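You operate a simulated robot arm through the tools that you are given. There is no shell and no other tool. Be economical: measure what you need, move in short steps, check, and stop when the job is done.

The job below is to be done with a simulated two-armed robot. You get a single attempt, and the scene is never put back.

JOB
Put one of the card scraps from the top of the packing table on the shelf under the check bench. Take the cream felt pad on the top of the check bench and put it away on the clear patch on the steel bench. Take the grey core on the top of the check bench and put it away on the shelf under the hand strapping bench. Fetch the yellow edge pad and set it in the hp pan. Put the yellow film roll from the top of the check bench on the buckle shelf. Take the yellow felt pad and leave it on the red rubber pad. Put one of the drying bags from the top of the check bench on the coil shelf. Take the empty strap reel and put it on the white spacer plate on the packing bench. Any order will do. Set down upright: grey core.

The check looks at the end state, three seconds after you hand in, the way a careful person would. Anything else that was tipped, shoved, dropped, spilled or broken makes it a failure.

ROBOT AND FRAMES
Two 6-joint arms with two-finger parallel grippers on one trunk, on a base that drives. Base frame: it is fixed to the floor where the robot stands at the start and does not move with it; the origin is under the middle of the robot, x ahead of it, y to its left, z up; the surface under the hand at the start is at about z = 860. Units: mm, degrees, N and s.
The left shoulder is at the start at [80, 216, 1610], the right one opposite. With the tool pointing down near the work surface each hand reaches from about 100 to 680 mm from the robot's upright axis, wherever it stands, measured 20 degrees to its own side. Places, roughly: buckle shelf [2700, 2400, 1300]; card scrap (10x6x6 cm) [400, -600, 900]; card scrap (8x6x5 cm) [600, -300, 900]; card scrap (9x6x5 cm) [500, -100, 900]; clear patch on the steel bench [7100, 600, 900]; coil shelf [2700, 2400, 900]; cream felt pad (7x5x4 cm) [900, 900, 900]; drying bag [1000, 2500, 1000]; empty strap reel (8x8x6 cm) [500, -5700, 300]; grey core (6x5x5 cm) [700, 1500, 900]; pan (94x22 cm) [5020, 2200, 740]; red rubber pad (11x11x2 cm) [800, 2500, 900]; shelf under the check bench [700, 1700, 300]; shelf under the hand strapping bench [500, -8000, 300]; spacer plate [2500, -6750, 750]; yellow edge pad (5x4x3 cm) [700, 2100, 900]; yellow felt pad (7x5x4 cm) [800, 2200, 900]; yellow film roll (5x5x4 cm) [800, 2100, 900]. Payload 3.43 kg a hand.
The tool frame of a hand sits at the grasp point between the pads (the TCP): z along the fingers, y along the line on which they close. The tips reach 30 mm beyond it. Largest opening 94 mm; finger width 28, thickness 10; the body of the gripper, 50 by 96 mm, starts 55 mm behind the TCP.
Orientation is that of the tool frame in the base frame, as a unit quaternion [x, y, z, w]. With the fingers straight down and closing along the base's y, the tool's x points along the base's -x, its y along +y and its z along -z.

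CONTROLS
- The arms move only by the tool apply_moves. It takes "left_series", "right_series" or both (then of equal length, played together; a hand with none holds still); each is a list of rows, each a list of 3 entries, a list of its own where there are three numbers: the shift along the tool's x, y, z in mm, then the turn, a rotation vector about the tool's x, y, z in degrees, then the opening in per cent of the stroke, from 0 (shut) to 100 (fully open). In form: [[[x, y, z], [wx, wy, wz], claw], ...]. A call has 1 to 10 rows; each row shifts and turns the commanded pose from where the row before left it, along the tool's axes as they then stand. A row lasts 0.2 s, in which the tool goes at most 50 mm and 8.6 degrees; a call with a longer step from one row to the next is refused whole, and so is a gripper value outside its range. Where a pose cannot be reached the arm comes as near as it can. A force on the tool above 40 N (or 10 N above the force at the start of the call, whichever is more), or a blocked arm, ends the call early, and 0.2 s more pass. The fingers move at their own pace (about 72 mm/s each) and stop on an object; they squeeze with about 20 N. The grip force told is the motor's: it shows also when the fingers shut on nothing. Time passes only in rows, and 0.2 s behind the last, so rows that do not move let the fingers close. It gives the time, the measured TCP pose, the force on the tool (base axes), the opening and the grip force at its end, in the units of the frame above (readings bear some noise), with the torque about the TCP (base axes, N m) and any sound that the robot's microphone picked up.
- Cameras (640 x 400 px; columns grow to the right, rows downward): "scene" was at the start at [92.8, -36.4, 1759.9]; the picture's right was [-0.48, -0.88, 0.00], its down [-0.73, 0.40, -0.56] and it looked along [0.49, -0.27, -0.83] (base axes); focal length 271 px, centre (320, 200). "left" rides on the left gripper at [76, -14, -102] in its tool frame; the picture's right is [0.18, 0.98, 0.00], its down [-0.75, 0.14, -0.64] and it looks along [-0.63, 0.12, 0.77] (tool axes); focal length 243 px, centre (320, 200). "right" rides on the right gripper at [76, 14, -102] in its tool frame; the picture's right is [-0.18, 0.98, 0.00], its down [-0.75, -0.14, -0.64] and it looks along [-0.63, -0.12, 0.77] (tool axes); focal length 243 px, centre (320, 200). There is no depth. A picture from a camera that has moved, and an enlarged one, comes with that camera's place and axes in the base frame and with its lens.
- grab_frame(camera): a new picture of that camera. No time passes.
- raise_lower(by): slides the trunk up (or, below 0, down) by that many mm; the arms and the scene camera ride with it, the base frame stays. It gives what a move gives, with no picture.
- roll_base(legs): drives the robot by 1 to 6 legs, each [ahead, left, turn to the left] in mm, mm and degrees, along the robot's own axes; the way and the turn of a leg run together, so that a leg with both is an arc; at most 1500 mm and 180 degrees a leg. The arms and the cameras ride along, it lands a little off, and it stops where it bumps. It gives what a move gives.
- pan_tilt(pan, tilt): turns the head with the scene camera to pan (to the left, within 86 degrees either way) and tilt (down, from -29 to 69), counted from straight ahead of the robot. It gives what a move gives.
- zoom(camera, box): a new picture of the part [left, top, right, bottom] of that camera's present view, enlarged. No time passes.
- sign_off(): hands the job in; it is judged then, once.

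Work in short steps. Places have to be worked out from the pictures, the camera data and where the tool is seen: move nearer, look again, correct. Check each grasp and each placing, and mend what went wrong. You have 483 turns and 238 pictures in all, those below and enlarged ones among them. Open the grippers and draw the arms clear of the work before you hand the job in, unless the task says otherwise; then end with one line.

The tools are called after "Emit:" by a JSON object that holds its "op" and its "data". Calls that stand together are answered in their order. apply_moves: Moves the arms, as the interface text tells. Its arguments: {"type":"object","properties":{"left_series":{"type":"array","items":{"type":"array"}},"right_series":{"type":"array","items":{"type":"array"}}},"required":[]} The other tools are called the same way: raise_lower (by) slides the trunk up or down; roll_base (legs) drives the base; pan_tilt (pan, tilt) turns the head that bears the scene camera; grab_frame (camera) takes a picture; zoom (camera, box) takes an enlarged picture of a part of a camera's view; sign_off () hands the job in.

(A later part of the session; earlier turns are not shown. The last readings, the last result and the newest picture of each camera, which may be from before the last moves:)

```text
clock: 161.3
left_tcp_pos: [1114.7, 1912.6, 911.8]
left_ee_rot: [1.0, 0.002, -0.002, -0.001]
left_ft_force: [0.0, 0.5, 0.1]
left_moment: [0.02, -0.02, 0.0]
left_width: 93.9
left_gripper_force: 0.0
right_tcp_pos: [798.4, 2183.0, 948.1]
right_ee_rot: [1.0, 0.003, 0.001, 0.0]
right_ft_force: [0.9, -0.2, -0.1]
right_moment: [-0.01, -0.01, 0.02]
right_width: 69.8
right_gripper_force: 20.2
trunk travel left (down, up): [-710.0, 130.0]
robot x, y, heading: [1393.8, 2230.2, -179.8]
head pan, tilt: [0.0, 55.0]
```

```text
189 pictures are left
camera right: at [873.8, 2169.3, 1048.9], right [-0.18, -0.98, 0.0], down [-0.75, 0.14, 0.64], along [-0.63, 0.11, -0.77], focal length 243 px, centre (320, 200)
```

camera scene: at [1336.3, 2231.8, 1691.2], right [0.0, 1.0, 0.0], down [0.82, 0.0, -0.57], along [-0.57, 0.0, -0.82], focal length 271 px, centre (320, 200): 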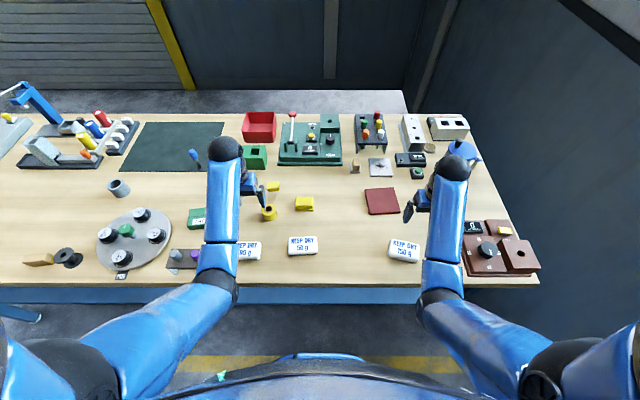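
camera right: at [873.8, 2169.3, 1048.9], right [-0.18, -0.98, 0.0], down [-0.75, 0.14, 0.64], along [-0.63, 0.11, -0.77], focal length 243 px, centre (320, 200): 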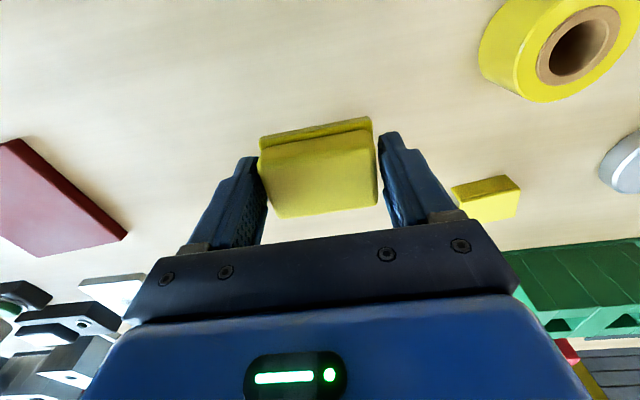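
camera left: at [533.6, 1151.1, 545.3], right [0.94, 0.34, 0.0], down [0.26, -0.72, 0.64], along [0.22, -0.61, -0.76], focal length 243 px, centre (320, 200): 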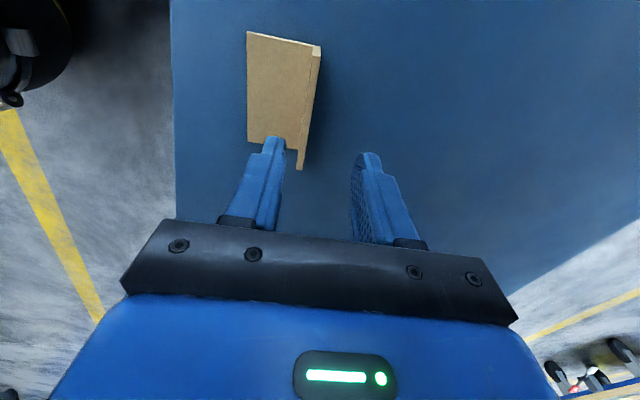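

Held. Move over to the red pad at about (787,2452) and check.

Emit:
{"op": "apply_moves", "data": {"right_series": [[[-2, -45, -20], [0, 0, 0], 0], [[-2, -45, 0], [0, 0, 0], 0], [[-2, -45, 0], [0, 0, 0], 0], [[-2, -45, 0], [0, 0, 0], 0], [[-2, -45, 0], [0, 0, 0], 0], [[-1, -44, 0], [0, 0, 0], 0]]}}

Emit:
{"op": "grab_frame", "data": {"camera": "right"}}

Emit:
{"op": "grab_frame", "data": {"camera": "scene"}}

```text
clock: 162.7
left_tcp_pos: [1115.2, 1913.6, 913.1]
left_ee_rot: [1.0, 0.002, -0.002, -0.001]
left_ft_force: [0.4, -0.7, -0.2]
left_moment: [0.02, -0.02, -0.02]
left_width: 93.9
left_gripper_force: 0.1
right_tcp_pos: [783.4, 2453.1, 965.8]
right_ee_rot: [1.0, 0.004, 0.0, 0.001]
right_ft_force: [-0.3, 0.3, -1.5]
right_moment: [0.03, 0.02, 0.01]
right_width: 69.7
right_gripper_force: 20.1
trunk travel left (down, up): [-710.0, 130.0]
robot x, y, heading: [1394.5, 2236.0, -179.9]
head pan, tilt: [0.0, 55.0]
```

```text
188 pictures are left
camera right: at [858.9, 2439.8, 1067.7], right [-0.18, -0.98, 0.0], down [-0.75, 0.14, 0.64], along [-0.63, 0.11, -0.77], focal length 243 px, centre (320, 200)
```

right: 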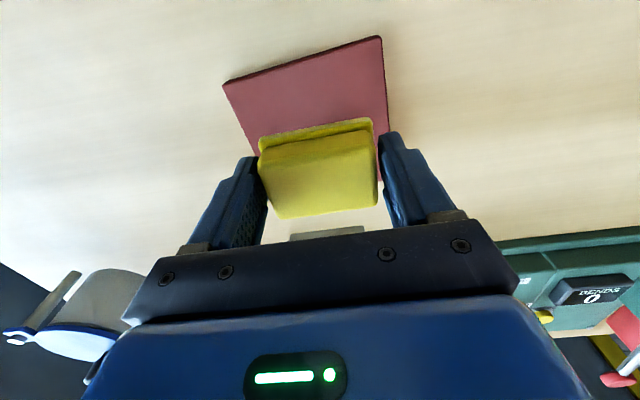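

```text
187 pictures are left
camera scene: at [1292.3, 2233.1, 1631.2], right [0.0, 1.0, 0.0], down [0.82, 0.0, -0.57], along [-0.57, 0.0, -0.82], focal length 271 px, centre (320, 200)
```

scene: 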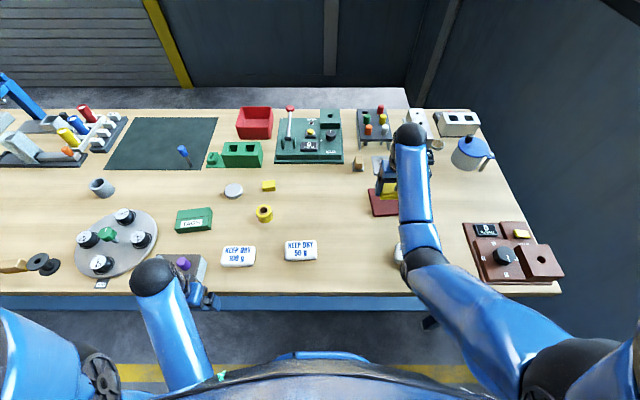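

The red pad centre is at about (780,2458), right below. Lower with touch detection.

Emit:
{"op": "apply_moves", "data": {"right_series": [[[-3, -4, 15], [0, 0, 0], 0], [[0, 0, 12], [0, 0, 0], 0], [[0, 0, 4], [0, 0, 0], 0], [[0, 0, 4], [0, 0, 0], 0], [[0, 0, 4], [0, 0, 0], 0], [[0, 0, 4], [0, 0, 0], 0], [[0, 0, 4], [0, 0, 0], 0]]}}

```text
clock: 164.3
left_tcp_pos: [1116.6, 1913.2, 912.7]
left_ee_rot: [1.0, 0.002, -0.004, -0.002]
left_ft_force: [-0.6, 0.3, 0.9]
left_moment: [-0.01, -0.01, 0.03]
left_width: 94.0
left_gripper_force: 0.0
right_tcp_pos: [781.6, 2456.2, 924.0]
right_ee_rot: [1.0, 0.002, -0.003, -0.001]
right_ft_force: [1.7, -0.6, 17.7]
right_moment: [-0.02, -0.38, 0.0]
right_width: 69.7
right_gripper_force: 20.1
trunk travel left (down, up): [-710.0, 130.0]
robot x, y, heading: [1391.1, 2232.7, -179.8]
head pan, tilt: [0.0, 55.0]
```

Contact made. Open and rise.

Emit:
{"op": "apply_moves", "data": {"right_series": [[[0, 0, -2], [0, 0, 0], 90], [[0, 0, 0], [0, 0, 0], 90], [[0, 0, -20], [0, 0, 0], 90], [[0, 0, -40], [0, 0, 0], 90]]}}

Emit:
{"op": "grab_frame", "data": {"camera": "right"}}

```text
clock: 165.3
left_tcp_pos: [1115.6, 1913.3, 912.7]
left_ee_rot: [1.0, 0.001, -0.003, -0.002]
left_ft_force: [-0.2, 0.5, 0.2]
left_moment: [0.0, -0.02, 0.0]
left_width: 94.0
left_gripper_force: 0.0
right_tcp_pos: [781.9, 2457.1, 983.1]
right_ee_rot: [1.0, 0.003, 0.0, -0.001]
right_ft_force: [0.7, 0.0, -0.2]
right_moment: [0.01, 0.0, 0.01]
right_width: 84.5
right_gripper_force: 0.0
trunk travel left (down, up): [-710.0, 130.0]
robot x, y, heading: [1396.2, 2237.5, -179.8]
head pan, tilt: [0.0, 55.0]
```

```text
186 pictures are left
camera right: at [858.6, 2442.2, 1084.3], right [-0.18, -0.98, 0.0], down [-0.75, 0.14, 0.64], along [-0.63, 0.11, -0.77], focal length 243 px, centre (320, 200)
```

right: 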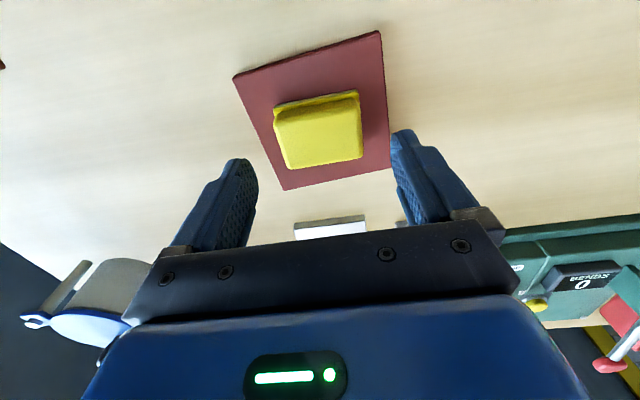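

Felt pad sits on the red pad. Next: film roll with the left hand and the 50 g drying bag with the right. First raise the trunk 60 mm and shift the left hand clear of the peg stand.

Emit:
{"op": "raise_lower", "data": {"by": 60}}

Emit:
{"op": "apply_moves", "data": {"left_series": [[[0, -40, 0], [0, 0, 0], 100], [[0, -40, 0], [0, 0, 0], 100], [[0, -40, 0], [0, 0, 0], 100], [[0, -23, -10], [0, 0, 0], 100], [[-40, 0, -15], [0, 0, 0], 100], [[-45, 0, -10], [0, 0, 0], 100], [[-45, 0, 0], [0, 0, 0], 100], [[-45, 0, 0], [0, 0, 0], 100], [[-45, 0, 0], [0, 0, 0], 100]]}}

Emit:
{"op": "grab_frame", "data": {"camera": "left"}}

```text
clock: 166.3
left_tcp_pos: [1114.0, 1912.5, 971.3]
left_ee_rot: [1.0, 0.002, -0.003, -0.002]
left_ft_force: [-0.5, -0.4, -0.6]
left_moment: [-0.04, 0.0, 0.0]
left_width: 94.1
left_gripper_force: 0.1
right_tcp_pos: [782.4, 2457.0, 1043.4]
right_ee_rot: [1.0, 0.002, 0.0, -0.001]
right_ft_force: [0.6, 0.3, -0.3]
right_moment: [0.01, -0.02, 0.04]
right_width: 84.7
right_gripper_force: 0.1
trunk travel left (down, up): [-770.0, 70.0]
robot x, y, heading: [1393.8, 2232.4, -179.8]
head pan, tilt: [0.0, 55.0]
```

```text
clock: 168.3
left_tcp_pos: [897.0, 2055.1, 974.6]
left_ee_rot: [1.0, 0.002, -0.003, -0.002]
left_ft_force: [0.0, -0.3, -0.6]
left_moment: [0.02, 0.03, -0.01]
left_width: 93.9
left_gripper_force: 0.0
left hand out of reach, approached as far as the arm can: row 5, 6
right_tcp_pos: [779.4, 2456.8, 1043.0]
right_ee_rot: [1.0, 0.003, 0.0, 0.0]
right_ft_force: [-0.7, 0.2, -0.4]
right_moment: [-0.01, -0.03, 0.0]
right_width: 84.5
right_gripper_force: 0.0
trunk travel left (down, up): [-770.0, 70.0]
robot x, y, heading: [1394.9, 2233.0, -180.1]
head pan, tilt: [0.0, 55.0]
```

```text
185 pictures are left
camera left: at [971.4, 2069.4, 1077.6], right [0.19, -0.98, 0.0], down [-0.75, -0.15, 0.64], along [-0.63, -0.12, -0.77], focal length 243 px, centre (320, 200)
```

left: 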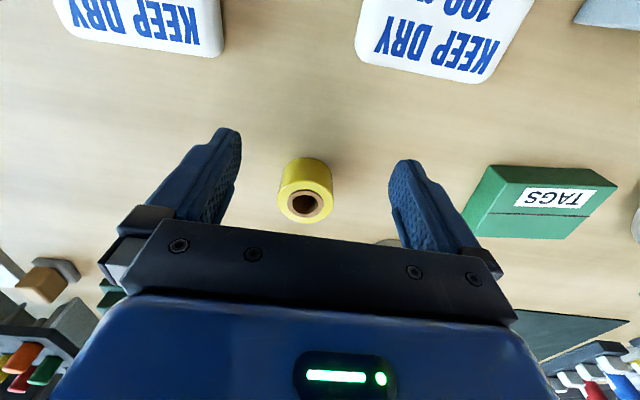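

Roll at about (836,2058). Move over it and lower to TCP 908, close.

Emit:
{"op": "apply_moves", "data": {"left_series": [[[-30, -1, 0], [0, 0, 0], 100], [[-30, -2, 0], [0, 0, 0], 100], [[0, 0, 30], [0, 0, 0], 100], [[0, 0, 26], [0, 0, 0], 100], [[0, 0, 10], [0, 0, 0], 100], [[0, 0, 0], [0, 0, 0], 0], [[0, 0, 0], [0, 0, 0], 0], [[0, 0, 0], [0, 0, 0], 0]]}}

Emit:
{"op": "grab_frame", "data": {"camera": "left"}}

```text
clock: 170.1
left_tcp_pos: [838.6, 2056.4, 910.1]
left_ee_rot: [1.0, 0.002, -0.002, -0.002]
left_ft_force: [0.9, 0.4, 0.1]
left_moment: [0.01, -0.02, 0.02]
left_width: 48.1
left_gripper_force: 20.5
right_tcp_pos: [782.8, 2457.1, 1040.9]
right_ee_rot: [1.0, 0.002, 0.0, 0.0]
right_ft_force: [0.0, 0.0, -0.4]
right_moment: [0.0, -0.01, 0.01]
right_width: 84.7
right_gripper_force: 0.1
trunk travel left (down, up): [-770.0, 70.0]
robot x, y, heading: [1392.8, 2233.7, -179.8]
head pan, tilt: [0.0, 55.0]
```

```text
184 pictures are left
camera left: at [913.5, 2071.6, 1012.8], right [0.19, -0.98, 0.0], down [-0.75, -0.15, 0.65], along [-0.63, -0.12, -0.76], focal length 243 px, centre (320, 200)
```

left: 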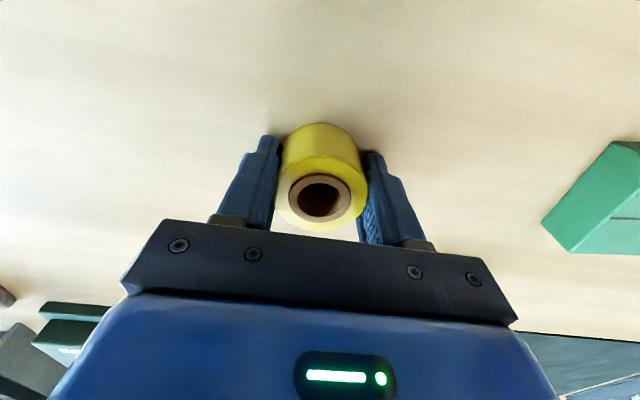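

Gripped. Lift the roll; move the right hand toward the 50 g bag at about (961,2175).

Emit:
{"op": "apply_moves", "data": {"left_series": [[[0, 0, -15], [0, 0, 0], 0], [[0, 0, -20], [0, 0, 0], 0], [[0, 0, -25], [0, 0, 0], 0], [[0, 0, -25], [0, 0, 0], 0], [[0, 0, -15], [0, 0, 0], 0], [[0, 15, 0], [0, 0, 0], 0], [[0, 20, 0], [0, 0, 0], 0]], "right_series": [[[25, 40, 0], [0, 0, 0], 100], [[25, 40, 0], [0, 0, 0], 100], [[25, 40, 10], [0, 0, 0], 100], [[25, 40, 10], [0, 0, 0], 100], [[25, 40, 10], [0, 0, 0], 100], [[25, 40, 0], [0, 0, 0], 100], [[25, 40, 0], [0, 0, 0], 100]]}}

Emit:
{"op": "grab_frame", "data": {"camera": "right"}}

Emit:
{"op": "grab_frame", "data": {"camera": "left"}}

```text
clock: 171.7
left_tcp_pos: [840.5, 2021.1, 1011.7]
left_ee_rot: [1.0, 0.002, -0.002, -0.003]
left_ft_force: [0.0, -0.9, 0.4]
left_moment: [0.0, 0.01, -0.02]
left_width: 48.0
left_gripper_force: 20.0
right_tcp_pos: [949.4, 2173.8, 997.5]
right_ee_rot: [1.0, 0.003, -0.001, -0.002]
right_ft_force: [-1.0, -0.8, -0.2]
right_moment: [0.03, 0.0, 0.0]
right_width: 94.0
right_gripper_force: 0.1
right hand out of reach, approached as far as the arm can: row 1, 2
trunk travel left (down, up): [-770.0, 70.0]
robot x, y, heading: [1393.8, 2235.2, -180.0]
head pan, tilt: [0.0, 55.0]
```

```text
183 pictures are left
camera right: at [1025.7, 2159.9, 1098.8], right [-0.18, -0.98, 0.0], down [-0.75, 0.14, 0.64], along [-0.63, 0.12, -0.77], focal length 243 px, centre (320, 200)
```

right: 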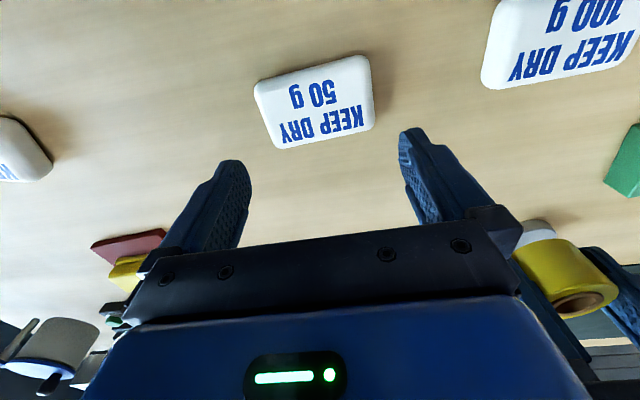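

```text
182 pictures are left
camera left: at [915.6, 2035.1, 1113.7], right [0.19, -0.98, -0.01], down [-0.75, -0.15, 0.65], along [-0.64, -0.12, -0.76], focal length 243 px, centre (320, 200)
```

left: 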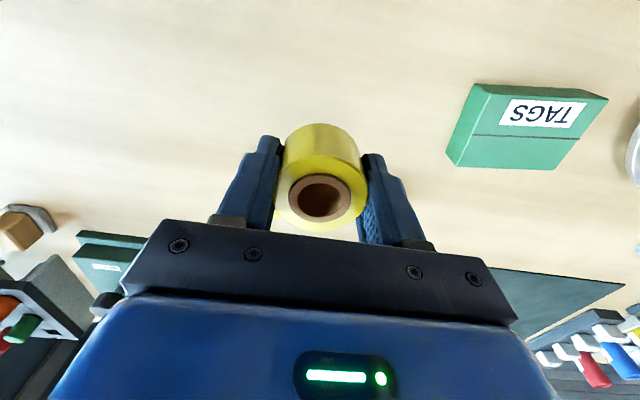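

The bag is about 91 mm along y and ~60 mm along x, so I turn the right gripper 90° to close along x.

Emit:
{"op": "apply_moves", "data": {"right_series": [[[0, 0, 0], [0, 0, -8.6], 100], [[0, 0, 0], [0, 0, -8.6], 100], [[0, 0, 0], [0, 0, -8.6], 100], [[0, 0, 0], [0, 0, -8.6], 100], [[0, 0, 0], [0, 0, -8.6], 100], [[0, 0, 0], [0, 0, -8.6], 100], [[0, 0, 0], [0, 0, -8.6], 100], [[0, 0, 0], [0, 0, -8.6], 100], [[0, 0, 0], [0, 0, -8.6], 100], [[0, 0, 0], [0, 0, -8.6], 100]]}}

Emit:
{"op": "grab_frame", "data": {"camera": "right"}}

```text
clock: 173.9
left_tcp_pos: [841.0, 2021.9, 1010.7]
left_ee_rot: [1.0, 0.002, -0.002, -0.002]
left_ft_force: [0.7, -0.6, 0.3]
left_moment: [-0.01, 0.01, 0.0]
left_width: 48.1
left_gripper_force: 20.0
right_tcp_pos: [949.1, 2176.1, 996.9]
right_ee_rot: [0.728, 0.686, 0.0, -0.001]
right_ft_force: [-0.3, 0.5, -0.4]
right_moment: [-0.02, 0.02, -0.01]
right_width: 93.6
right_gripper_force: 0.1
trunk travel left (down, up): [-770.0, 70.0]
robot x, y, heading: [1396.6, 2236.0, -179.8]
head pan, tilt: [0.0, 55.0]
```

```text
181 pictures are left
camera right: at [967.2, 2251.0, 1098.1], right [0.97, -0.24, 0.0], down [-0.19, -0.74, 0.64], along [-0.16, -0.62, -0.77], focal length 243 px, centre (320, 200)
```

right: 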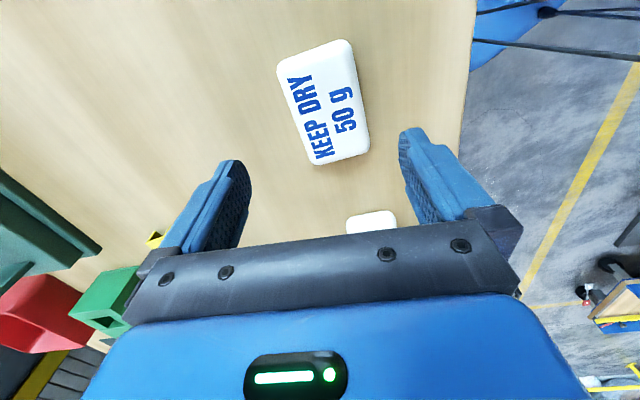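

Aligned. Move over the bag's centre, lower to TCP≈914, and close.

Emit:
{"op": "apply_moves", "data": {"right_series": [[[13, 4, 25], [0, 0, 0], 100], [[0, 0, 30], [0, 0, 0], 100], [[0, 0, 18], [0, 0, 0], 100], [[0, 0, 10], [0, 0, 0], 100], [[0, 0, 0], [0, 0, 0], 0], [[0, 0, 0], [0, 0, 0], 0], [[0, 0, 0], [0, 0, 0], 0]]}}

Emit:
{"op": "grab_frame", "data": {"camera": "right"}}

```text
clock: 175.5
left_tcp_pos: [839.1, 2022.3, 1010.1]
left_ee_rot: [1.0, 0.001, -0.003, -0.002]
left_ft_force: [0.5, 0.8, 0.3]
left_moment: [-0.01, 0.02, 0.0]
left_width: 47.8
left_gripper_force: 20.1
right_tcp_pos: [954.3, 2188.9, 914.8]
right_ee_rot: [0.73, 0.684, 0.0, -0.001]
right_ft_force: [0.2, -0.6, -0.4]
right_moment: [-0.02, -0.03, -0.01]
right_width: 58.9
right_gripper_force: 20.1
trunk travel left (down, up): [-770.0, 70.0]
robot x, y, heading: [1392.1, 2232.8, -179.8]
head pan, tilt: [0.0, 55.0]
```

```text
180 pictures are left
camera right: at [973.2, 2263.8, 1015.6], right [0.97, -0.25, 0.0], down [-0.19, -0.74, 0.64], along [-0.16, -0.62, -0.77], focal length 243 px, centre (320, 200)
```

right: 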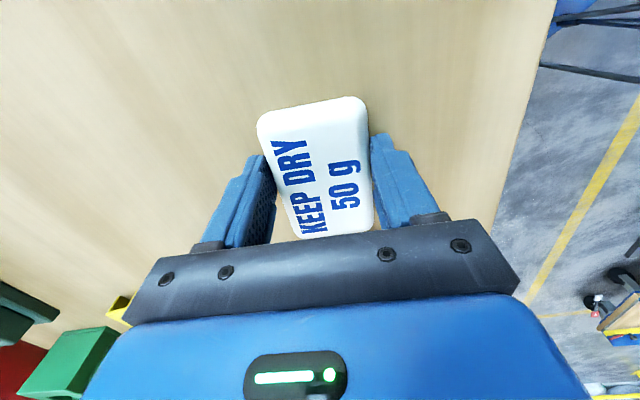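

Grip at 59 mm. Lift slowly.

Emit:
{"op": "apply_moves", "data": {"right_series": [[[0, 0, -8], [0, 0, 0], 0], [[0, 0, -10], [0, 0, 0], 0], [[0, 0, -15], [0, 0, 0], 0], [[0, 0, -20], [0, 0, 0], 0], [[0, 0, -20], [0, 0, 0], 0]]}}

Emit:
{"op": "grab_frame", "data": {"camera": "right"}}

```text
clock: 176.7
left_tcp_pos: [840.0, 2023.2, 1010.2]
left_ee_rot: [1.0, 0.002, -0.002, -0.001]
left_ft_force: [0.3, 0.0, -0.8]
left_moment: [-0.02, 0.04, 0.0]
left_width: 47.9
left_gripper_force: 20.4
right_tcp_pos: [953.8, 2187.5, 986.6]
right_ee_rot: [0.73, 0.684, -0.001, 0.001]
right_ft_force: [0.4, 0.0, -0.1]
right_moment: [0.02, 0.04, -0.01]
right_width: 59.3
right_gripper_force: 20.4
trunk travel left (down, up): [-770.0, 70.0]
robot x, y, heading: [1389.8, 2231.9, -179.9]
head pan, tilt: [0.0, 55.0]
```

```text
179 pictures are left
camera right: at [972.2, 2262.5, 1087.6], right [0.97, -0.25, 0.0], down [-0.19, -0.74, 0.64], along [-0.16, -0.62, -0.77], focal length 243 px, centre (320, 200)
```

right: 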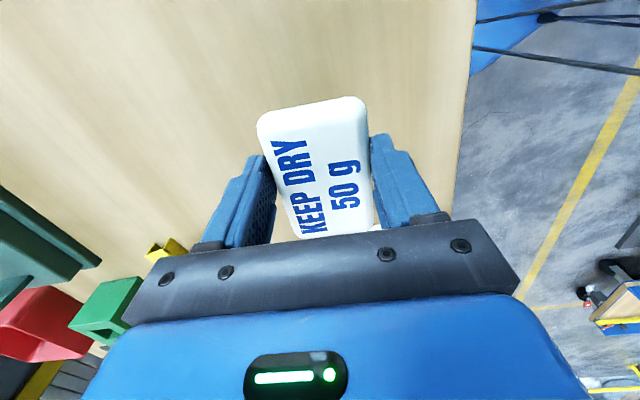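

Both held. Raise trunk, back off 460 mm and turn to face the rack.

Emit:
{"op": "raise_lower", "data": {"by": 70}}

Emit:
{"op": "roll_base", "data": {"legs": [[-440, 0, 0], [0, 0, 180]]}}

Emit:
{"op": "pan_tilt", "data": {"pan": 0, "tilt": 25}}

Emit:
{"op": "grab_frame", "data": {"camera": "scene"}}

```text
clock: 177.8
left_tcp_pos: [840.1, 2022.5, 1082.1]
left_ee_rot: [1.0, 0.002, -0.003, -0.002]
left_ft_force: [0.6, 0.5, -0.8]
left_moment: [-0.03, 0.0, -0.01]
left_width: 47.8
left_gripper_force: 20.0
right_tcp_pos: [953.0, 2188.3, 1056.6]
right_ee_rot: [0.73, 0.684, 0.001, 0.0]
right_ft_force: [0.2, 0.4, -0.4]
right_moment: [0.04, -0.01, 0.01]
right_width: 58.8
right_gripper_force: 19.7
trunk travel left (down, up): [-840.0, 0.0]
robot x, y, heading: [1396.0, 2233.2, -180.0]
head pan, tilt: [0.0, 55.0]
```

```text
clock: 187.8
left_tcp_pos: [2385.1, 2446.9, 1081.7]
left_ee_rot: [-0.004, 1.0, -0.002, 0.003]
left_ft_force: [-0.5, 0.0, -0.6]
left_moment: [-0.01, 0.01, 0.04]
left_width: 47.8
left_gripper_force: 20.3
right_tcp_pos: [2272.3, 2281.0, 1056.8]
right_ee_rot: [-0.686, 0.728, 0.0, 0.0]
right_ft_force: [-0.1, -0.3, -1.5]
right_moment: [0.01, 0.0, 0.0]
right_width: 59.3
right_gripper_force: 20.7
trunk travel left (down, up): [-840.0, 0.0]
robot x, y, heading: [1831.9, 2231.5, 0.6]
head pan, tilt: [0.0, 55.0]
```

```text
clock: 188.8
left_tcp_pos: [2385.0, 2447.5, 1081.1]
left_ee_rot: [-0.004, 1.0, -0.001, 0.003]
left_ft_force: [-0.5, -0.2, -1.7]
left_moment: [0.0, -0.01, 0.01]
left_width: 48.2
left_gripper_force: 20.0
right_tcp_pos: [2272.9, 2281.3, 1056.3]
right_ee_rot: [-0.686, 0.728, 0.0, 0.0]
right_ft_force: [0.4, 0.7, -0.1]
right_moment: [0.0, -0.01, -0.01]
right_width: 59.3
right_gripper_force: 19.9
trunk travel left (down, up): [-840.0, 0.0]
robot x, y, heading: [1834.8, 2235.7, 0.7]
head pan, tilt: [0.0, 25.0]
```

```text
178 pictures are left
camera scene: at [1955.3, 2232.8, 1805.1], right [0.01, -1.0, 0.0], down [-0.42, 0.0, -0.91], along [0.91, 0.01, -0.42], focal length 271 px, centre (320, 200)
```

scene: 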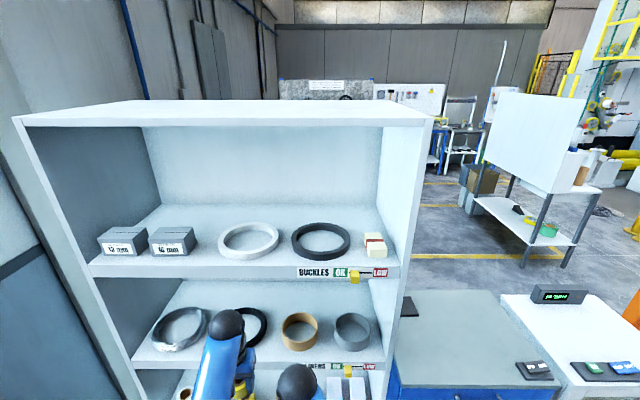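

The rack: buckle shelf at z≈1300, next shelf at ≈900. Tool-down cannot reach z 1300, so I test tilting the left hand forward by 60° and rising.

Emit:
{"op": "apply_moves", "data": {"left_series": [[[0, 0, 0], [0, -8.5, 0], 0], [[0, 0, 0], [0, -8.5, 0], 0], [[0, 0, 0], [0, -8.5, 0], 0], [[0, 0, 0], [0, -8.5, 0], 0], [[0, 0, 0], [0, -8.5, 0], 0], [[0, 0, 0], [0, -8.5, 0], 0], [[0, 0, 0], [0, -8.5, 0], 0]]}}

Emit:
{"op": "zoom", "data": {"camera": "scene", "box": [80, 180, 440, 400]}}

```text
clock: 190.3
left_tcp_pos: [2384.5, 2447.6, 1081.9]
left_ee_rot: [-0.005, 0.866, 0.002, 0.5]
left_ft_force: [0.2, -0.6, -0.4]
left_moment: [-0.03, 0.03, 0.0]
left_width: 48.2
left_gripper_force: 19.8
right_tcp_pos: [2272.2, 2282.3, 1056.7]
right_ee_rot: [-0.686, 0.727, 0.0, 0.0]
right_ft_force: [-0.2, 0.1, -0.9]
right_moment: [0.01, 0.0, 0.04]
right_width: 58.8
right_gripper_force: 19.9
trunk travel left (down, up): [-840.0, 0.0]
robot x, y, heading: [1829.7, 2232.2, 0.2]
head pan, tilt: [0.0, 25.0]
```

```text
1.78 times, centred on (260, 290) of scene
camera zoom: at [1954.5, 2232.8, 1805.3], right [0.01, -1.0, 0.0], down [-0.42, 0.0, -0.91], along [0.91, 0.01, -0.42], focal length 481 px, centre (427, 40)
```

zoom: 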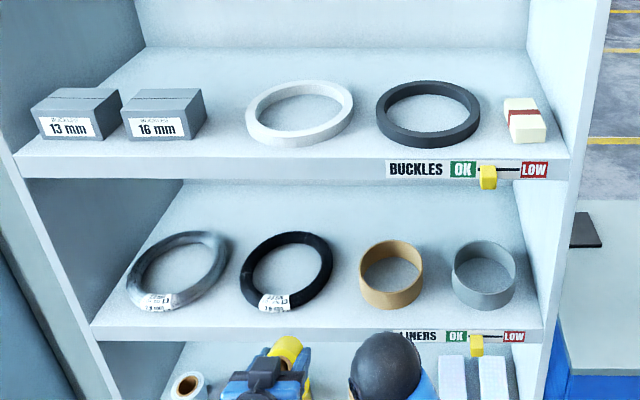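

The buckle shelf has clear room behind the rings. I check how high the left hand gets with a 42° tilt (so that the roll would still settle upright).

Emit:
{"op": "apply_moves", "data": {"left_series": [[[0, 0, 0], [0, 8.5, 0], 0], [[0, 0, 0], [0, 8.5, 0], 0], [[-27, 0, -29], [0, 0, 0], 0], [[-27, 0, -29], [0, 0, 0], 0], [[-27, 0, -29], [0, 0, 0], 0], [[-27, 0, -29], [0, 0, 0], 0], [[-27, 0, -29], [0, 0, 0], 0], [[-27, 0, -29], [0, 0, 0], 0], [[-27, 0, -29], [0, 0, 0], 0]]}}

```text
clock: 192.3
left_tcp_pos: [2401.7, 2449.5, 1333.4]
left_ee_rot: [-0.005, 0.93, 0.0, 0.367]
left_ft_force: [-0.3, 0.2, -0.7]
left_moment: [0.03, 0.01, -0.02]
left_width: 48.2
left_gripper_force: 20.6
left hand out of reach, approached as far as the arm can: row 9
right_tcp_pos: [2272.6, 2281.5, 1057.1]
right_ee_rot: [-0.686, 0.727, 0.0, 0.0]
right_ft_force: [0.1, 0.0, -1.1]
right_moment: [-0.01, 0.02, -0.03]
right_width: 59.3
right_gripper_force: 20.2
trunk travel left (down, up): [-840.0, 0.0]
robot x, y, heading: [1833.5, 2230.4, 0.4]
head pan, tilt: [0.0, 25.0]
```

It reaches z 1333 already. See how high it goes when stretched farther forward.

Emit:
{"op": "apply_moves", "data": {"left_series": [[[-30, 0, 27], [0, 0, 0], 0], [[-30, 0, 27], [0, 0, 0], 0], [[-27, 0, -29], [0, 0, 0], 0], [[-27, 0, -29], [0, 0, 0], 0]]}}

```text
clock: 193.3
left_tcp_pos: [2485.4, 2449.1, 1411.5]
left_ee_rot: [-0.004, 0.93, 0.0, 0.367]
left_ft_force: [-0.3, 0.0, 0.5]
left_moment: [-0.02, -0.01, 0.02]
left_width: 48.1
left_gripper_force: 19.8
left hand out of reach, approached as far as the arm can: row 4
right_tcp_pos: [2271.4, 2280.7, 1056.6]
right_ee_rot: [-0.686, 0.728, -0.001, 0.0]
right_ft_force: [-0.1, 0.3, -1.4]
right_moment: [0.0, 0.02, 0.01]
right_width: 59.1
right_gripper_force: 19.9
trunk travel left (down, up): [-840.0, 0.0]
robot x, y, heading: [1830.3, 2234.2, 0.4]
head pan, tilt: [0.0, 25.0]
```

It reaches 655 mm ahead at z 1411. Draw the right hand (bag) back so that it stays clear of the rack.

Emit:
{"op": "apply_moves", "data": {"right_series": [[[0, 38, 5], [0, 0, 0], 0], [[0, 38, 5], [0, 0, 0], 0], [[0, 38, 5], [0, 0, 0], 0], [[0, 38, 5], [0, 0, 0], 0], [[0, 38, 5], [0, 0, 0], 0]]}}

Emit:
{"op": "roll_base", "data": {"legs": [[130, -80, -0.4]]}}

Emit:
{"op": "grab_frame", "data": {"camera": "scene"}}

Emit:
{"op": "grab_frame", "data": {"camera": "left"}}

```text
clock: 194.6
left_tcp_pos: [2485.8, 2449.0, 1411.8]
left_ee_rot: [-0.005, 0.93, 0.001, 0.367]
left_ft_force: [-0.3, 1.0, 0.3]
left_moment: [0.0, 0.0, -0.02]
left_width: 48.0
left_gripper_force: 19.7
right_tcp_pos: [2084.3, 2293.3, 1030.6]
right_ee_rot: [-0.686, 0.728, -0.001, 0.001]
right_ft_force: [-0.3, -0.5, -0.7]
right_moment: [0.02, -0.03, 0.03]
right_width: 58.9
right_gripper_force: 19.4
trunk travel left (down, up): [-840.0, 0.0]
robot x, y, heading: [1830.2, 2233.1, 0.6]
head pan, tilt: [0.0, 25.0]
```

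```text
clock: 195.9
left_tcp_pos: [2611.3, 2374.5, 1411.9]
left_ee_rot: [-0.004, 0.93, -0.001, 0.368]
left_ft_force: [-0.2, 0.8, 0.3]
left_moment: [0.0, -0.01, -0.02]
left_width: 47.9
left_gripper_force: 19.4
right_tcp_pos: [2211.4, 2218.7, 1031.2]
right_ee_rot: [-0.685, 0.728, -0.002, 0.0]
right_ft_force: [0.4, 0.6, -0.7]
right_moment: [-0.04, -0.03, 0.03]
right_width: 58.9
right_gripper_force: 20.0
trunk travel left (down, up): [-840.0, 0.0]
robot x, y, heading: [1960.5, 2158.7, 0.5]
head pan, tilt: [0.0, 25.0]
```

```text
176 pictures are left
camera scene: at [2079.1, 2158.9, 1805.7], right [0.01, -1.0, 0.0], down [-0.42, 0.0, -0.91], along [0.91, 0.01, -0.42], focal length 271 px, centre (320, 200)
```

scene: 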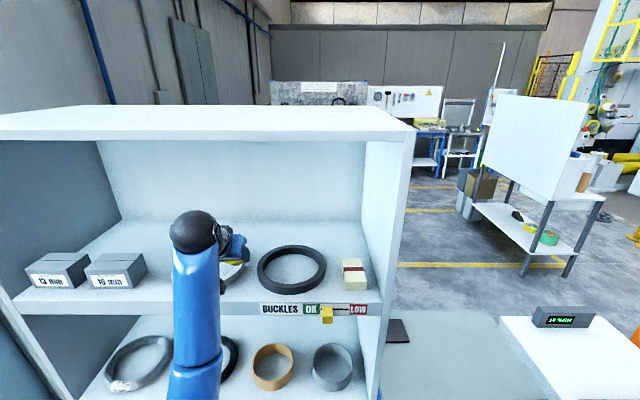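

```text
175 pictures are left
camera left: at [2484.7, 2359.2, 1435.1], right [-0.14, 0.98, -0.13], down [0.11, 0.15, 0.98], along [0.98, 0.12, -0.13], focal length 243 px, centre (320, 200)
```

left: 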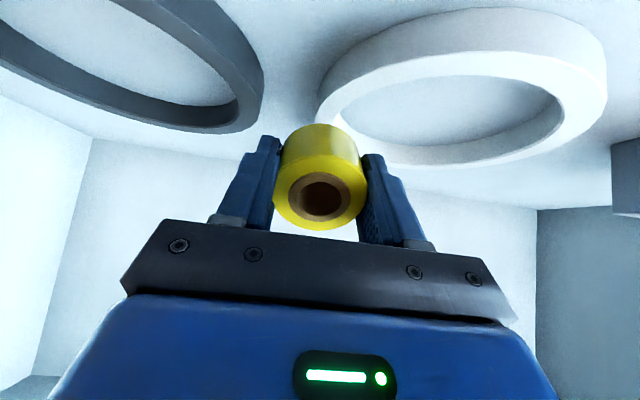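

Shelf surface works out at z≈1302, depth x≈2600–3000; rings reach back to about x 2800. Drive in 200 mm and look.

Emit:
{"op": "roll_base", "data": {"legs": [[200, -20, -0.5]]}}

Emit:
{"op": "grab_frame", "data": {"camera": "left"}}

Emit:
{"op": "grab_frame", "data": {"camera": "scene"}}

```text
clock: 197.7
left_tcp_pos: [2741.1, 2418.8, 1418.3]
left_ee_rot: [-0.037, 0.926, 0.011, 0.375]
left_ft_force: [0.4, 0.6, -0.2]
left_moment: [-0.02, -0.01, 0.0]
left_width: 48.1
left_gripper_force: 19.4
right_tcp_pos: [2356.3, 2234.4, 1033.8]
right_ee_rot: [0.711, -0.703, 0.006, -0.004]
right_ft_force: [0.5, -0.3, -0.8]
right_moment: [0.05, 0.01, 0.01]
right_width: 59.0
right_gripper_force: 19.6
trunk travel left (down, up): [-840.0, 0.0]
robot x, y, heading: [2120.6, 2155.5, 4.5]
head pan, tilt: [0.0, 25.0]
stopped in leg 1: the robot was blocked; the commanded pose is now the measured one
```

```text
174 pictures are left
camera left: at [2613.6, 2395.6, 1439.7], right [-0.21, 0.97, -0.14], down [0.09, 0.16, 0.98], along [0.97, 0.19, -0.11], focal length 243 px, centre (320, 200)
```

left: 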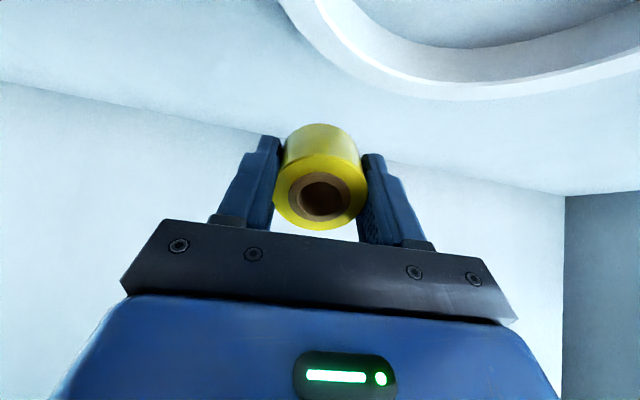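

```text
173 pictures are left
camera scene: at [2220.0, 2166.4, 1806.5], right [0.08, -1.0, 0.0], down [-0.41, -0.03, -0.91], along [0.91, 0.07, -0.41], focal length 271 px, centre (320, 200)
```

scene: 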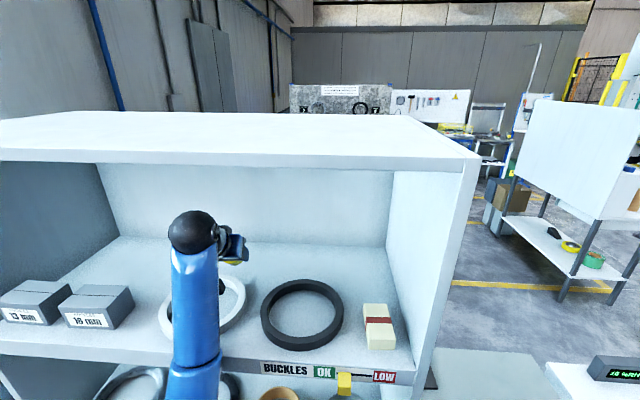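

Blocked: the base's front (≈480 mm) meets the rack foot. Back up a little, straighten, and extend the arm instead.

Emit:
{"op": "roll_base", "data": {"legs": [[-50, 0, -4.3]]}}

Emit:
{"op": "apply_moves", "data": {"left_series": [[[-26, 0, 26], [0, 0, 0], 0], [[-26, 0, 26], [0, 0, 0], 0], [[-26, 0, 26], [0, 0, 0], 0], [[-26, 0, 26], [0, 0, 0], 0]]}}

Emit:
{"op": "grab_frame", "data": {"camera": "left"}}

Emit:
{"op": "grab_frame", "data": {"camera": "scene"}}

```text
clock: 198.3
left_tcp_pos: [2739.7, 2417.0, 1418.7]
left_ee_rot: [-0.039, 0.926, 0.014, 0.375]
left_ft_force: [0.6, 0.3, -1.8]
left_moment: [0.0, 0.03, 0.01]
left_width: 47.9
left_gripper_force: 19.7
right_tcp_pos: [2356.0, 2232.3, 1033.0]
right_ee_rot: [0.712, -0.702, 0.003, -0.004]
right_ft_force: [0.9, 0.3, 0.1]
right_moment: [0.01, 0.01, 0.05]
right_width: 58.8
right_gripper_force: 20.3
trunk travel left (down, up): [-840.0, 0.0]
robot x, y, heading: [2115.6, 2155.4, 4.8]
head pan, tilt: [0.0, 25.0]
stopped in leg 1: the robot was blocked; the commanded pose is now the measured one
```

```text
clock: 199.3
left_tcp_pos: [2892.7, 2429.2, 1413.8]
left_ee_rot: [-0.037, 0.928, 0.013, 0.371]
left_ft_force: [-13.8, -1.5, -0.4]
left_moment: [-0.04, 0.1, -0.15]
left_width: 48.1
left_gripper_force: 19.9
right_tcp_pos: [2360.4, 2232.5, 1032.9]
right_ee_rot: [0.711, -0.703, 0.002, -0.001]
right_ft_force: [1.0, 0.2, -0.2]
right_moment: [-0.03, -0.02, 0.0]
right_width: 59.1
right_gripper_force: 19.9
trunk travel left (down, up): [-840.0, 0.0]
robot x, y, heading: [2115.9, 2154.4, 4.5]
head pan, tilt: [0.0, 25.0]
```

```text
172 pictures are left
camera left: at [2766.2, 2405.1, 1435.8], right [-0.21, 0.97, -0.13], down [0.09, 0.15, 0.98], along [0.97, 0.19, -0.12], focal length 243 px, centre (320, 200)
```

left: 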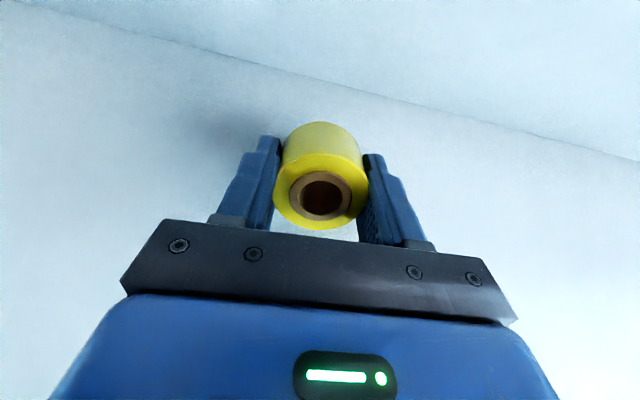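

```text
171 pictures are left
camera scene: at [2228.8, 2161.0, 1805.6], right [0.08, -1.0, 0.0], down [-0.42, -0.03, -0.91], along [0.91, 0.07, -0.42], focal length 271 px, centre (320, 200)
```

scene: 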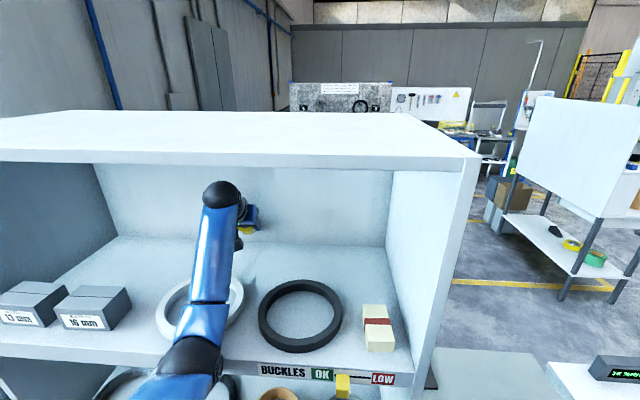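

There is contact force at the back wall, and the base is blocked. I pull the left hand back 45 mm and look to the right and down to see what blocks.

Emit:
{"op": "apply_moves", "data": {"left_series": [[[31, 0, -31], [0, 0, 0], 0]]}}

Emit:
{"op": "pan_tilt", "data": {"pan": -50, "tilt": 60}}

Emit:
{"op": "grab_frame", "data": {"camera": "scene"}}

```text
clock: 199.8
left_tcp_pos: [2843.7, 2422.7, 1429.0]
left_ee_rot: [-0.038, 0.924, 0.014, 0.38]
left_ft_force: [-0.1, -1.0, -0.4]
left_moment: [0.04, -0.04, -0.02]
left_width: 47.9
left_gripper_force: 20.1
right_tcp_pos: [2356.6, 2231.4, 1035.4]
right_ee_rot: [0.712, -0.703, 0.004, -0.005]
right_ft_force: [0.4, 0.5, -0.3]
right_moment: [0.0, -0.03, 0.01]
right_width: 59.1
right_gripper_force: 19.9
trunk travel left (down, up): [-840.0, 0.0]
robot x, y, heading: [2118.6, 2150.6, 4.7]
head pan, tilt: [0.0, 25.0]
```

```text
clock: 200.9
left_tcp_pos: [2842.3, 2424.0, 1428.8]
left_ee_rot: [-0.037, 0.924, 0.014, 0.38]
left_ft_force: [0.0, 0.3, -0.4]
left_moment: [-0.01, 0.03, 0.0]
left_width: 48.1
left_gripper_force: 20.0
right_tcp_pos: [2355.6, 2230.7, 1033.3]
right_ee_rot: [0.711, -0.703, 0.003, -0.005]
right_ft_force: [-0.3, 0.3, 0.1]
right_moment: [-0.03, -0.04, -0.01]
right_width: 59.1
right_gripper_force: 20.2
trunk travel left (down, up): [-840.0, 0.0]
robot x, y, heading: [2114.2, 2154.0, 4.5]
head pan, tilt: [-50.0, 60.0]
```

```text
170 pictures are left
camera scene: at [2175.9, 2102.7, 1756.1], right [-0.71, -0.7, -0.01], down [-0.6, 0.62, -0.51], along [0.36, -0.35, -0.86], focal length 271 px, centre (320, 200)
```

scene: 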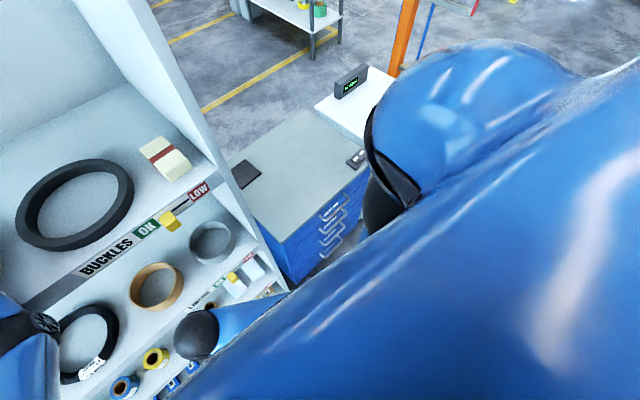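

The cabinet and rack fronts are at about x 2530. The rack is nearer and the shelf higher (≈1335) than assumed. Back off straight.

Emit:
{"op": "roll_base", "data": {"legs": [[-40, 0, 0]]}}

```text
clock: 201.8
left_tcp_pos: [2822.1, 2421.9, 1407.0]
left_ee_rot: [-0.038, 0.93, 0.013, 0.366]
left_ft_force: [0.7, 0.5, -1.1]
left_moment: [0.0, 0.04, 0.01]
left_width: 47.8
left_gripper_force: 19.9
right_tcp_pos: [2330.1, 2229.4, 1029.9]
right_ee_rot: [0.711, -0.703, -0.001, 0.003]
right_ft_force: [0.8, 0.6, -0.6]
right_moment: [0.0, 0.06, 0.01]
right_width: 59.2
right_gripper_force: 20.4
trunk travel left (down, up): [-840.0, 0.0]
robot x, y, heading: [2077.2, 2150.3, 4.3]
head pan, tilt: [-50.0, 60.0]
```

Free again. Straighten the heading, then view from the left camera.

Emit:
{"op": "roll_base", "data": {"legs": [[0, 0, -4.3]]}}

Emit:
{"op": "grab_frame", "data": {"camera": "left"}}

Emit:
{"op": "pan_tilt", "data": {"pan": 10, "tilt": 35}}

Emit:
{"op": "grab_frame", "data": {"camera": "scene"}}

```text
clock: 202.7
left_tcp_pos: [2829.8, 2365.3, 1412.7]
left_ee_rot: [-0.003, 0.929, -0.001, 0.37]
left_ft_force: [0.4, 0.1, 0.0]
left_moment: [0.0, 0.03, 0.0]
left_width: 47.8
left_gripper_force: 19.7
right_tcp_pos: [2329.4, 2210.1, 1031.9]
right_ee_rot: [-0.684, 0.73, -0.001, 0.001]
right_ft_force: [0.3, 0.4, -0.4]
right_moment: [-0.03, 0.03, -0.03]
right_width: 59.3
right_gripper_force: 19.8
trunk travel left (down, up): [-840.0, 0.0]
robot x, y, heading: [2071.5, 2152.2, 0.3]
head pan, tilt: [-50.0, 60.0]
```

```text
169 pictures are left
camera left: at [2703.4, 2349.5, 1435.2], right [-0.14, 0.98, -0.13], down [0.11, 0.14, 0.98], along [0.98, 0.12, -0.12], focal length 243 px, centre (320, 200)
```

left: 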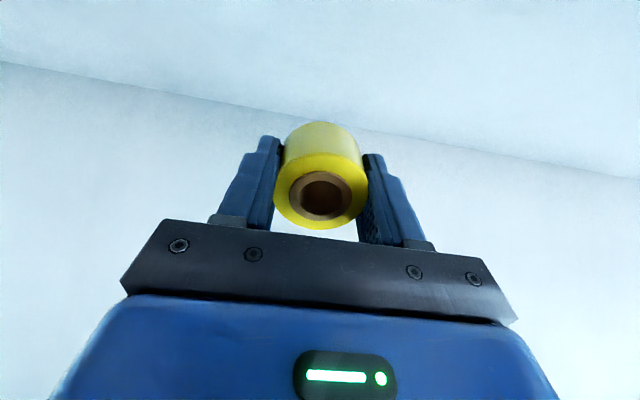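

```text
clock: 204.0
left_tcp_pos: [2831.0, 2364.1, 1412.8]
left_ee_rot: [-0.003, 0.929, 0.0, 0.369]
left_ft_force: [-0.1, 0.2, -1.0]
left_moment: [0.02, -0.04, -0.02]
left_width: 48.1
left_gripper_force: 19.9
right_tcp_pos: [2328.3, 2210.5, 1029.9]
right_ee_rot: [-0.683, 0.73, -0.001, 0.001]
right_ft_force: [0.6, 0.5, -0.9]
right_moment: [-0.05, 0.02, 0.0]
right_width: 59.0
right_gripper_force: 20.3
trunk travel left (down, up): [-840.0, 0.0]
robot x, y, heading: [2074.7, 2153.2, 0.2]
head pan, tilt: [10.0, 35.0]
```

```text
168 pictures are left
camera scene: at [2190.2, 2162.4, 1789.8], right [0.18, -0.98, 0.0], down [-0.56, -0.1, -0.82], along [0.81, 0.14, -0.57], focal length 271 px, centre (320, 200)
```

scene: 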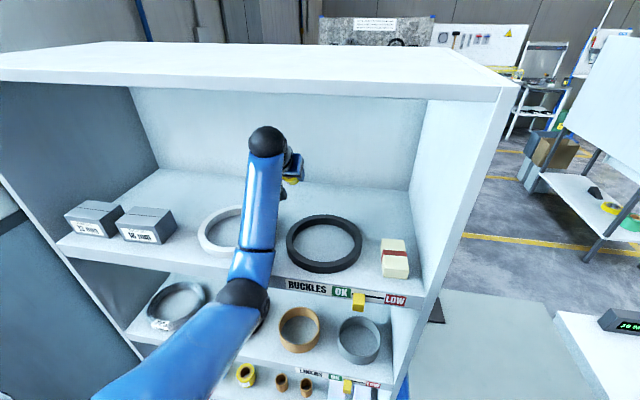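

Try reducing the tilt by 12° before lowering, so the roll settles more surely on its end.

Emit:
{"op": "apply_moves", "data": {"left_series": [[[10, 0, 11], [0, 0, 0], 0], [[0, 0, 0], [0, 6, 0], 0], [[0, 0, 0], [0, 6, 0], 0]]}}

```text
clock: 204.8
left_tcp_pos: [2836.8, 2364.4, 1392.3]
left_ee_rot: [-0.002, 0.964, -0.002, 0.267]
left_ft_force: [-0.7, -0.1, -0.5]
left_moment: [0.02, 0.03, 0.03]
left_width: 47.9
left_gripper_force: 19.7
right_tcp_pos: [2333.9, 2210.7, 1029.7]
right_ee_rot: [-0.684, 0.729, 0.001, -0.003]
right_ft_force: [0.3, 0.2, -0.9]
right_moment: [-0.04, 0.02, -0.01]
right_width: 59.3
right_gripper_force: 19.9
trunk travel left (down, up): [-840.0, 0.0]
robot x, y, heading: [2075.5, 2150.4, 0.2]
head pan, tilt: [10.0, 35.0]
```

That works; take off another 12°.

Emit:
{"op": "apply_moves", "data": {"left_series": [[[0, 0, 0], [0, 6, 0], 0], [[0, 0, 0], [0, 6, 0], 0]]}}

```text
clock: 205.4
left_tcp_pos: [2837.0, 2365.9, 1394.5]
left_ee_rot: [-0.001, 0.986, -0.002, 0.165]
left_ft_force: [0.0, -0.5, -0.5]
left_moment: [0.01, 0.01, 0.0]
left_width: 47.9
left_gripper_force: 20.4
right_tcp_pos: [2331.5, 2210.1, 1029.9]
right_ee_rot: [-0.684, 0.73, 0.0, 0.0]
right_ft_force: [0.8, -0.1, -0.3]
right_moment: [0.0, 0.03, 0.0]
right_width: 59.1
right_gripper_force: 20.5
trunk travel left (down, up): [-840.0, 0.0]
robot x, y, heading: [2073.7, 2151.8, 0.0]
head pan, tilt: [10.0, 35.0]
```

19° tilt and still within reach. Lower with touch detection.

Emit:
{"op": "apply_moves", "data": {"left_series": [[[1.3, 0, 3.8], [0, 0, 0], 0], [[1.3, 0, 3.8], [0, 0, 0], 0], [[1.3, 0, 3.8], [0, 0, 0], 0], [[1.3, 0, 3.8], [0, 0, 0], 0], [[1.3, 0, 3.8], [0, 0, 0], 0], [[1.3, 0, 3.8], [0, 0, 0], 0], [[1.3, 0, 3.8], [0, 0, 0], 0], [[1.3, 0, 3.8], [0, 0, 0], 0], [[1.3, 0, 3.8], [0, 0, 0], 0], [[1.3, 0, 3.8], [0, 0, 0], 0]]}}

Emit:
{"op": "grab_frame", "data": {"camera": "left"}}

```text
clock: 207.6
left_tcp_pos: [2833.0, 2365.3, 1363.1]
left_ee_rot: [-0.002, 0.985, 0.0, 0.174]
left_ft_force: [7.7, 1.5, 32.6]
left_moment: [0.85, -0.11, -0.18]
left_width: 48.0
left_gripper_force: 20.0
right_tcp_pos: [2329.0, 2210.7, 1031.7]
right_ee_rot: [-0.684, 0.73, -0.002, 0.002]
right_ft_force: [0.1, 0.3, -0.4]
right_moment: [0.01, 0.01, 0.01]
right_width: 59.3
right_gripper_force: 19.9
trunk travel left (down, up): [-840.0, 0.0]
robot x, y, heading: [2079.1, 2148.8, -0.3]
head pan, tilt: [10.0, 35.0]
```

```text
167 pictures are left
camera left: at [2723.9, 2350.7, 1433.2], right [-0.18, 0.98, -0.07], down [0.49, 0.15, 0.86], along [0.85, 0.12, -0.5], focal length 243 px, centre (320, 200)
```

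left: 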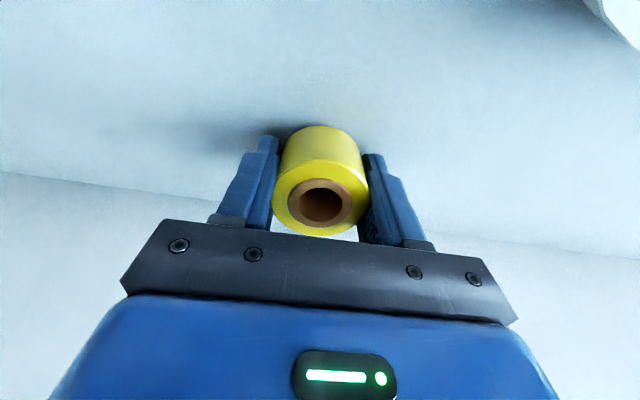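

In contact (33 N). Ease up 3 mm, open a bit and rise straight.

Emit:
{"op": "apply_moves", "data": {"left_series": [[[-1, 0, -2.5], [0, 0, 0], 0], [[0, 0, 0], [0, 0, 0], 70], [[0, 0, 0], [0, 0, 0], 80], [[-6, 0, -18], [0, 0, 0], 80], [[-8, 0, -25], [0, 0, 0], 80]]}}

Emit:
{"op": "grab_frame", "data": {"camera": "left"}}

```text
clock: 208.8
left_tcp_pos: [2832.4, 2366.2, 1402.9]
left_ee_rot: [-0.002, 0.986, -0.002, 0.166]
left_ft_force: [0.4, -0.7, -0.2]
left_moment: [0.01, -0.03, -0.01]
left_width: 75.0
left_gripper_force: 0.0
right_tcp_pos: [2329.9, 2212.5, 1030.7]
right_ee_rot: [-0.684, 0.729, -0.001, 0.0]
right_ft_force: [0.7, 0.1, -0.9]
right_moment: [-0.03, 0.02, -0.01]
right_width: 59.0
right_gripper_force: 20.0
trunk travel left (down, up): [-840.0, 0.0]
robot x, y, heading: [2077.0, 2151.7, -0.0]
head pan, tilt: [10.0, 35.0]
```

```text
166 pictures are left
camera left: at [2724.3, 2352.3, 1474.0], right [-0.18, 0.98, -0.06], down [0.5, 0.15, 0.85], along [0.85, 0.12, -0.52], focal length 243 px, centre (320, 200)
```

left: 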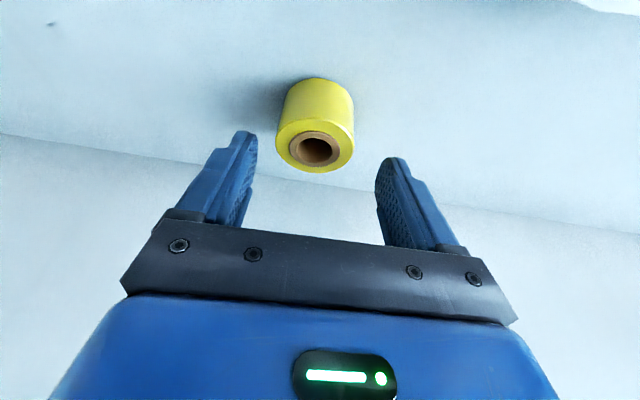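

Roll stands on the buckle shelf. Rise 15 mm and back straight out 420 mm.

Emit:
{"op": "apply_moves", "data": {"left_series": [[[-5, 0, -14], [0, 0, 0], 80]]}}

Emit:
{"op": "roll_base", "data": {"legs": [[-420, 0, 0]]}}

Emit:
{"op": "grab_frame", "data": {"camera": "scene"}}

```text
clock: 209.2
left_tcp_pos: [2833.9, 2365.0, 1416.3]
left_ee_rot: [-0.002, 0.986, -0.002, 0.167]
left_ft_force: [0.0, 1.3, -0.4]
left_moment: [-0.01, -0.01, -0.01]
left_width: 75.4
left_gripper_force: 0.0
right_tcp_pos: [2330.4, 2210.5, 1029.4]
right_ee_rot: [-0.684, 0.729, 0.0, 0.0]
right_ft_force: [0.2, 0.3, -0.3]
right_moment: [0.0, -0.03, 0.01]
right_width: 58.9
right_gripper_force: 20.5
trunk travel left (down, up): [-840.0, 0.0]
robot x, y, heading: [2076.7, 2150.4, 0.3]
head pan, tilt: [10.0, 35.0]
```

```text
clock: 211.8
left_tcp_pos: [2420.1, 2364.5, 1416.0]
left_ee_rot: [-0.002, 0.986, -0.002, 0.166]
left_ft_force: [0.4, -0.3, -0.6]
left_moment: [-0.02, 0.04, -0.01]
left_width: 74.9
left_gripper_force: 0.0
right_tcp_pos: [1917.8, 2208.2, 1029.1]
right_ee_rot: [-0.683, 0.73, 0.001, -0.002]
right_ft_force: [0.4, -0.1, -0.8]
right_moment: [0.02, 0.03, 0.02]
right_width: 59.5
right_gripper_force: 19.6
trunk travel left (down, up): [-840.0, 0.0]
robot x, y, heading: [1662.5, 2150.9, 0.1]
head pan, tilt: [10.0, 35.0]
```

```text
165 pictures are left
camera scene: at [1783.1, 2163.0, 1789.1], right [0.18, -0.98, 0.0], down [-0.57, -0.1, -0.82], along [0.8, 0.15, -0.58], focal length 271 px, centre (320, 200)
```

scene: 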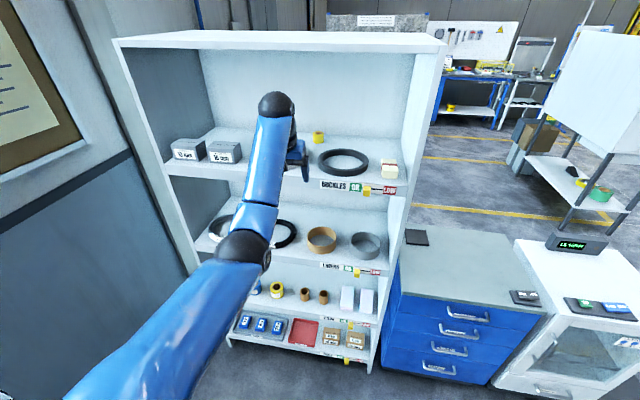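

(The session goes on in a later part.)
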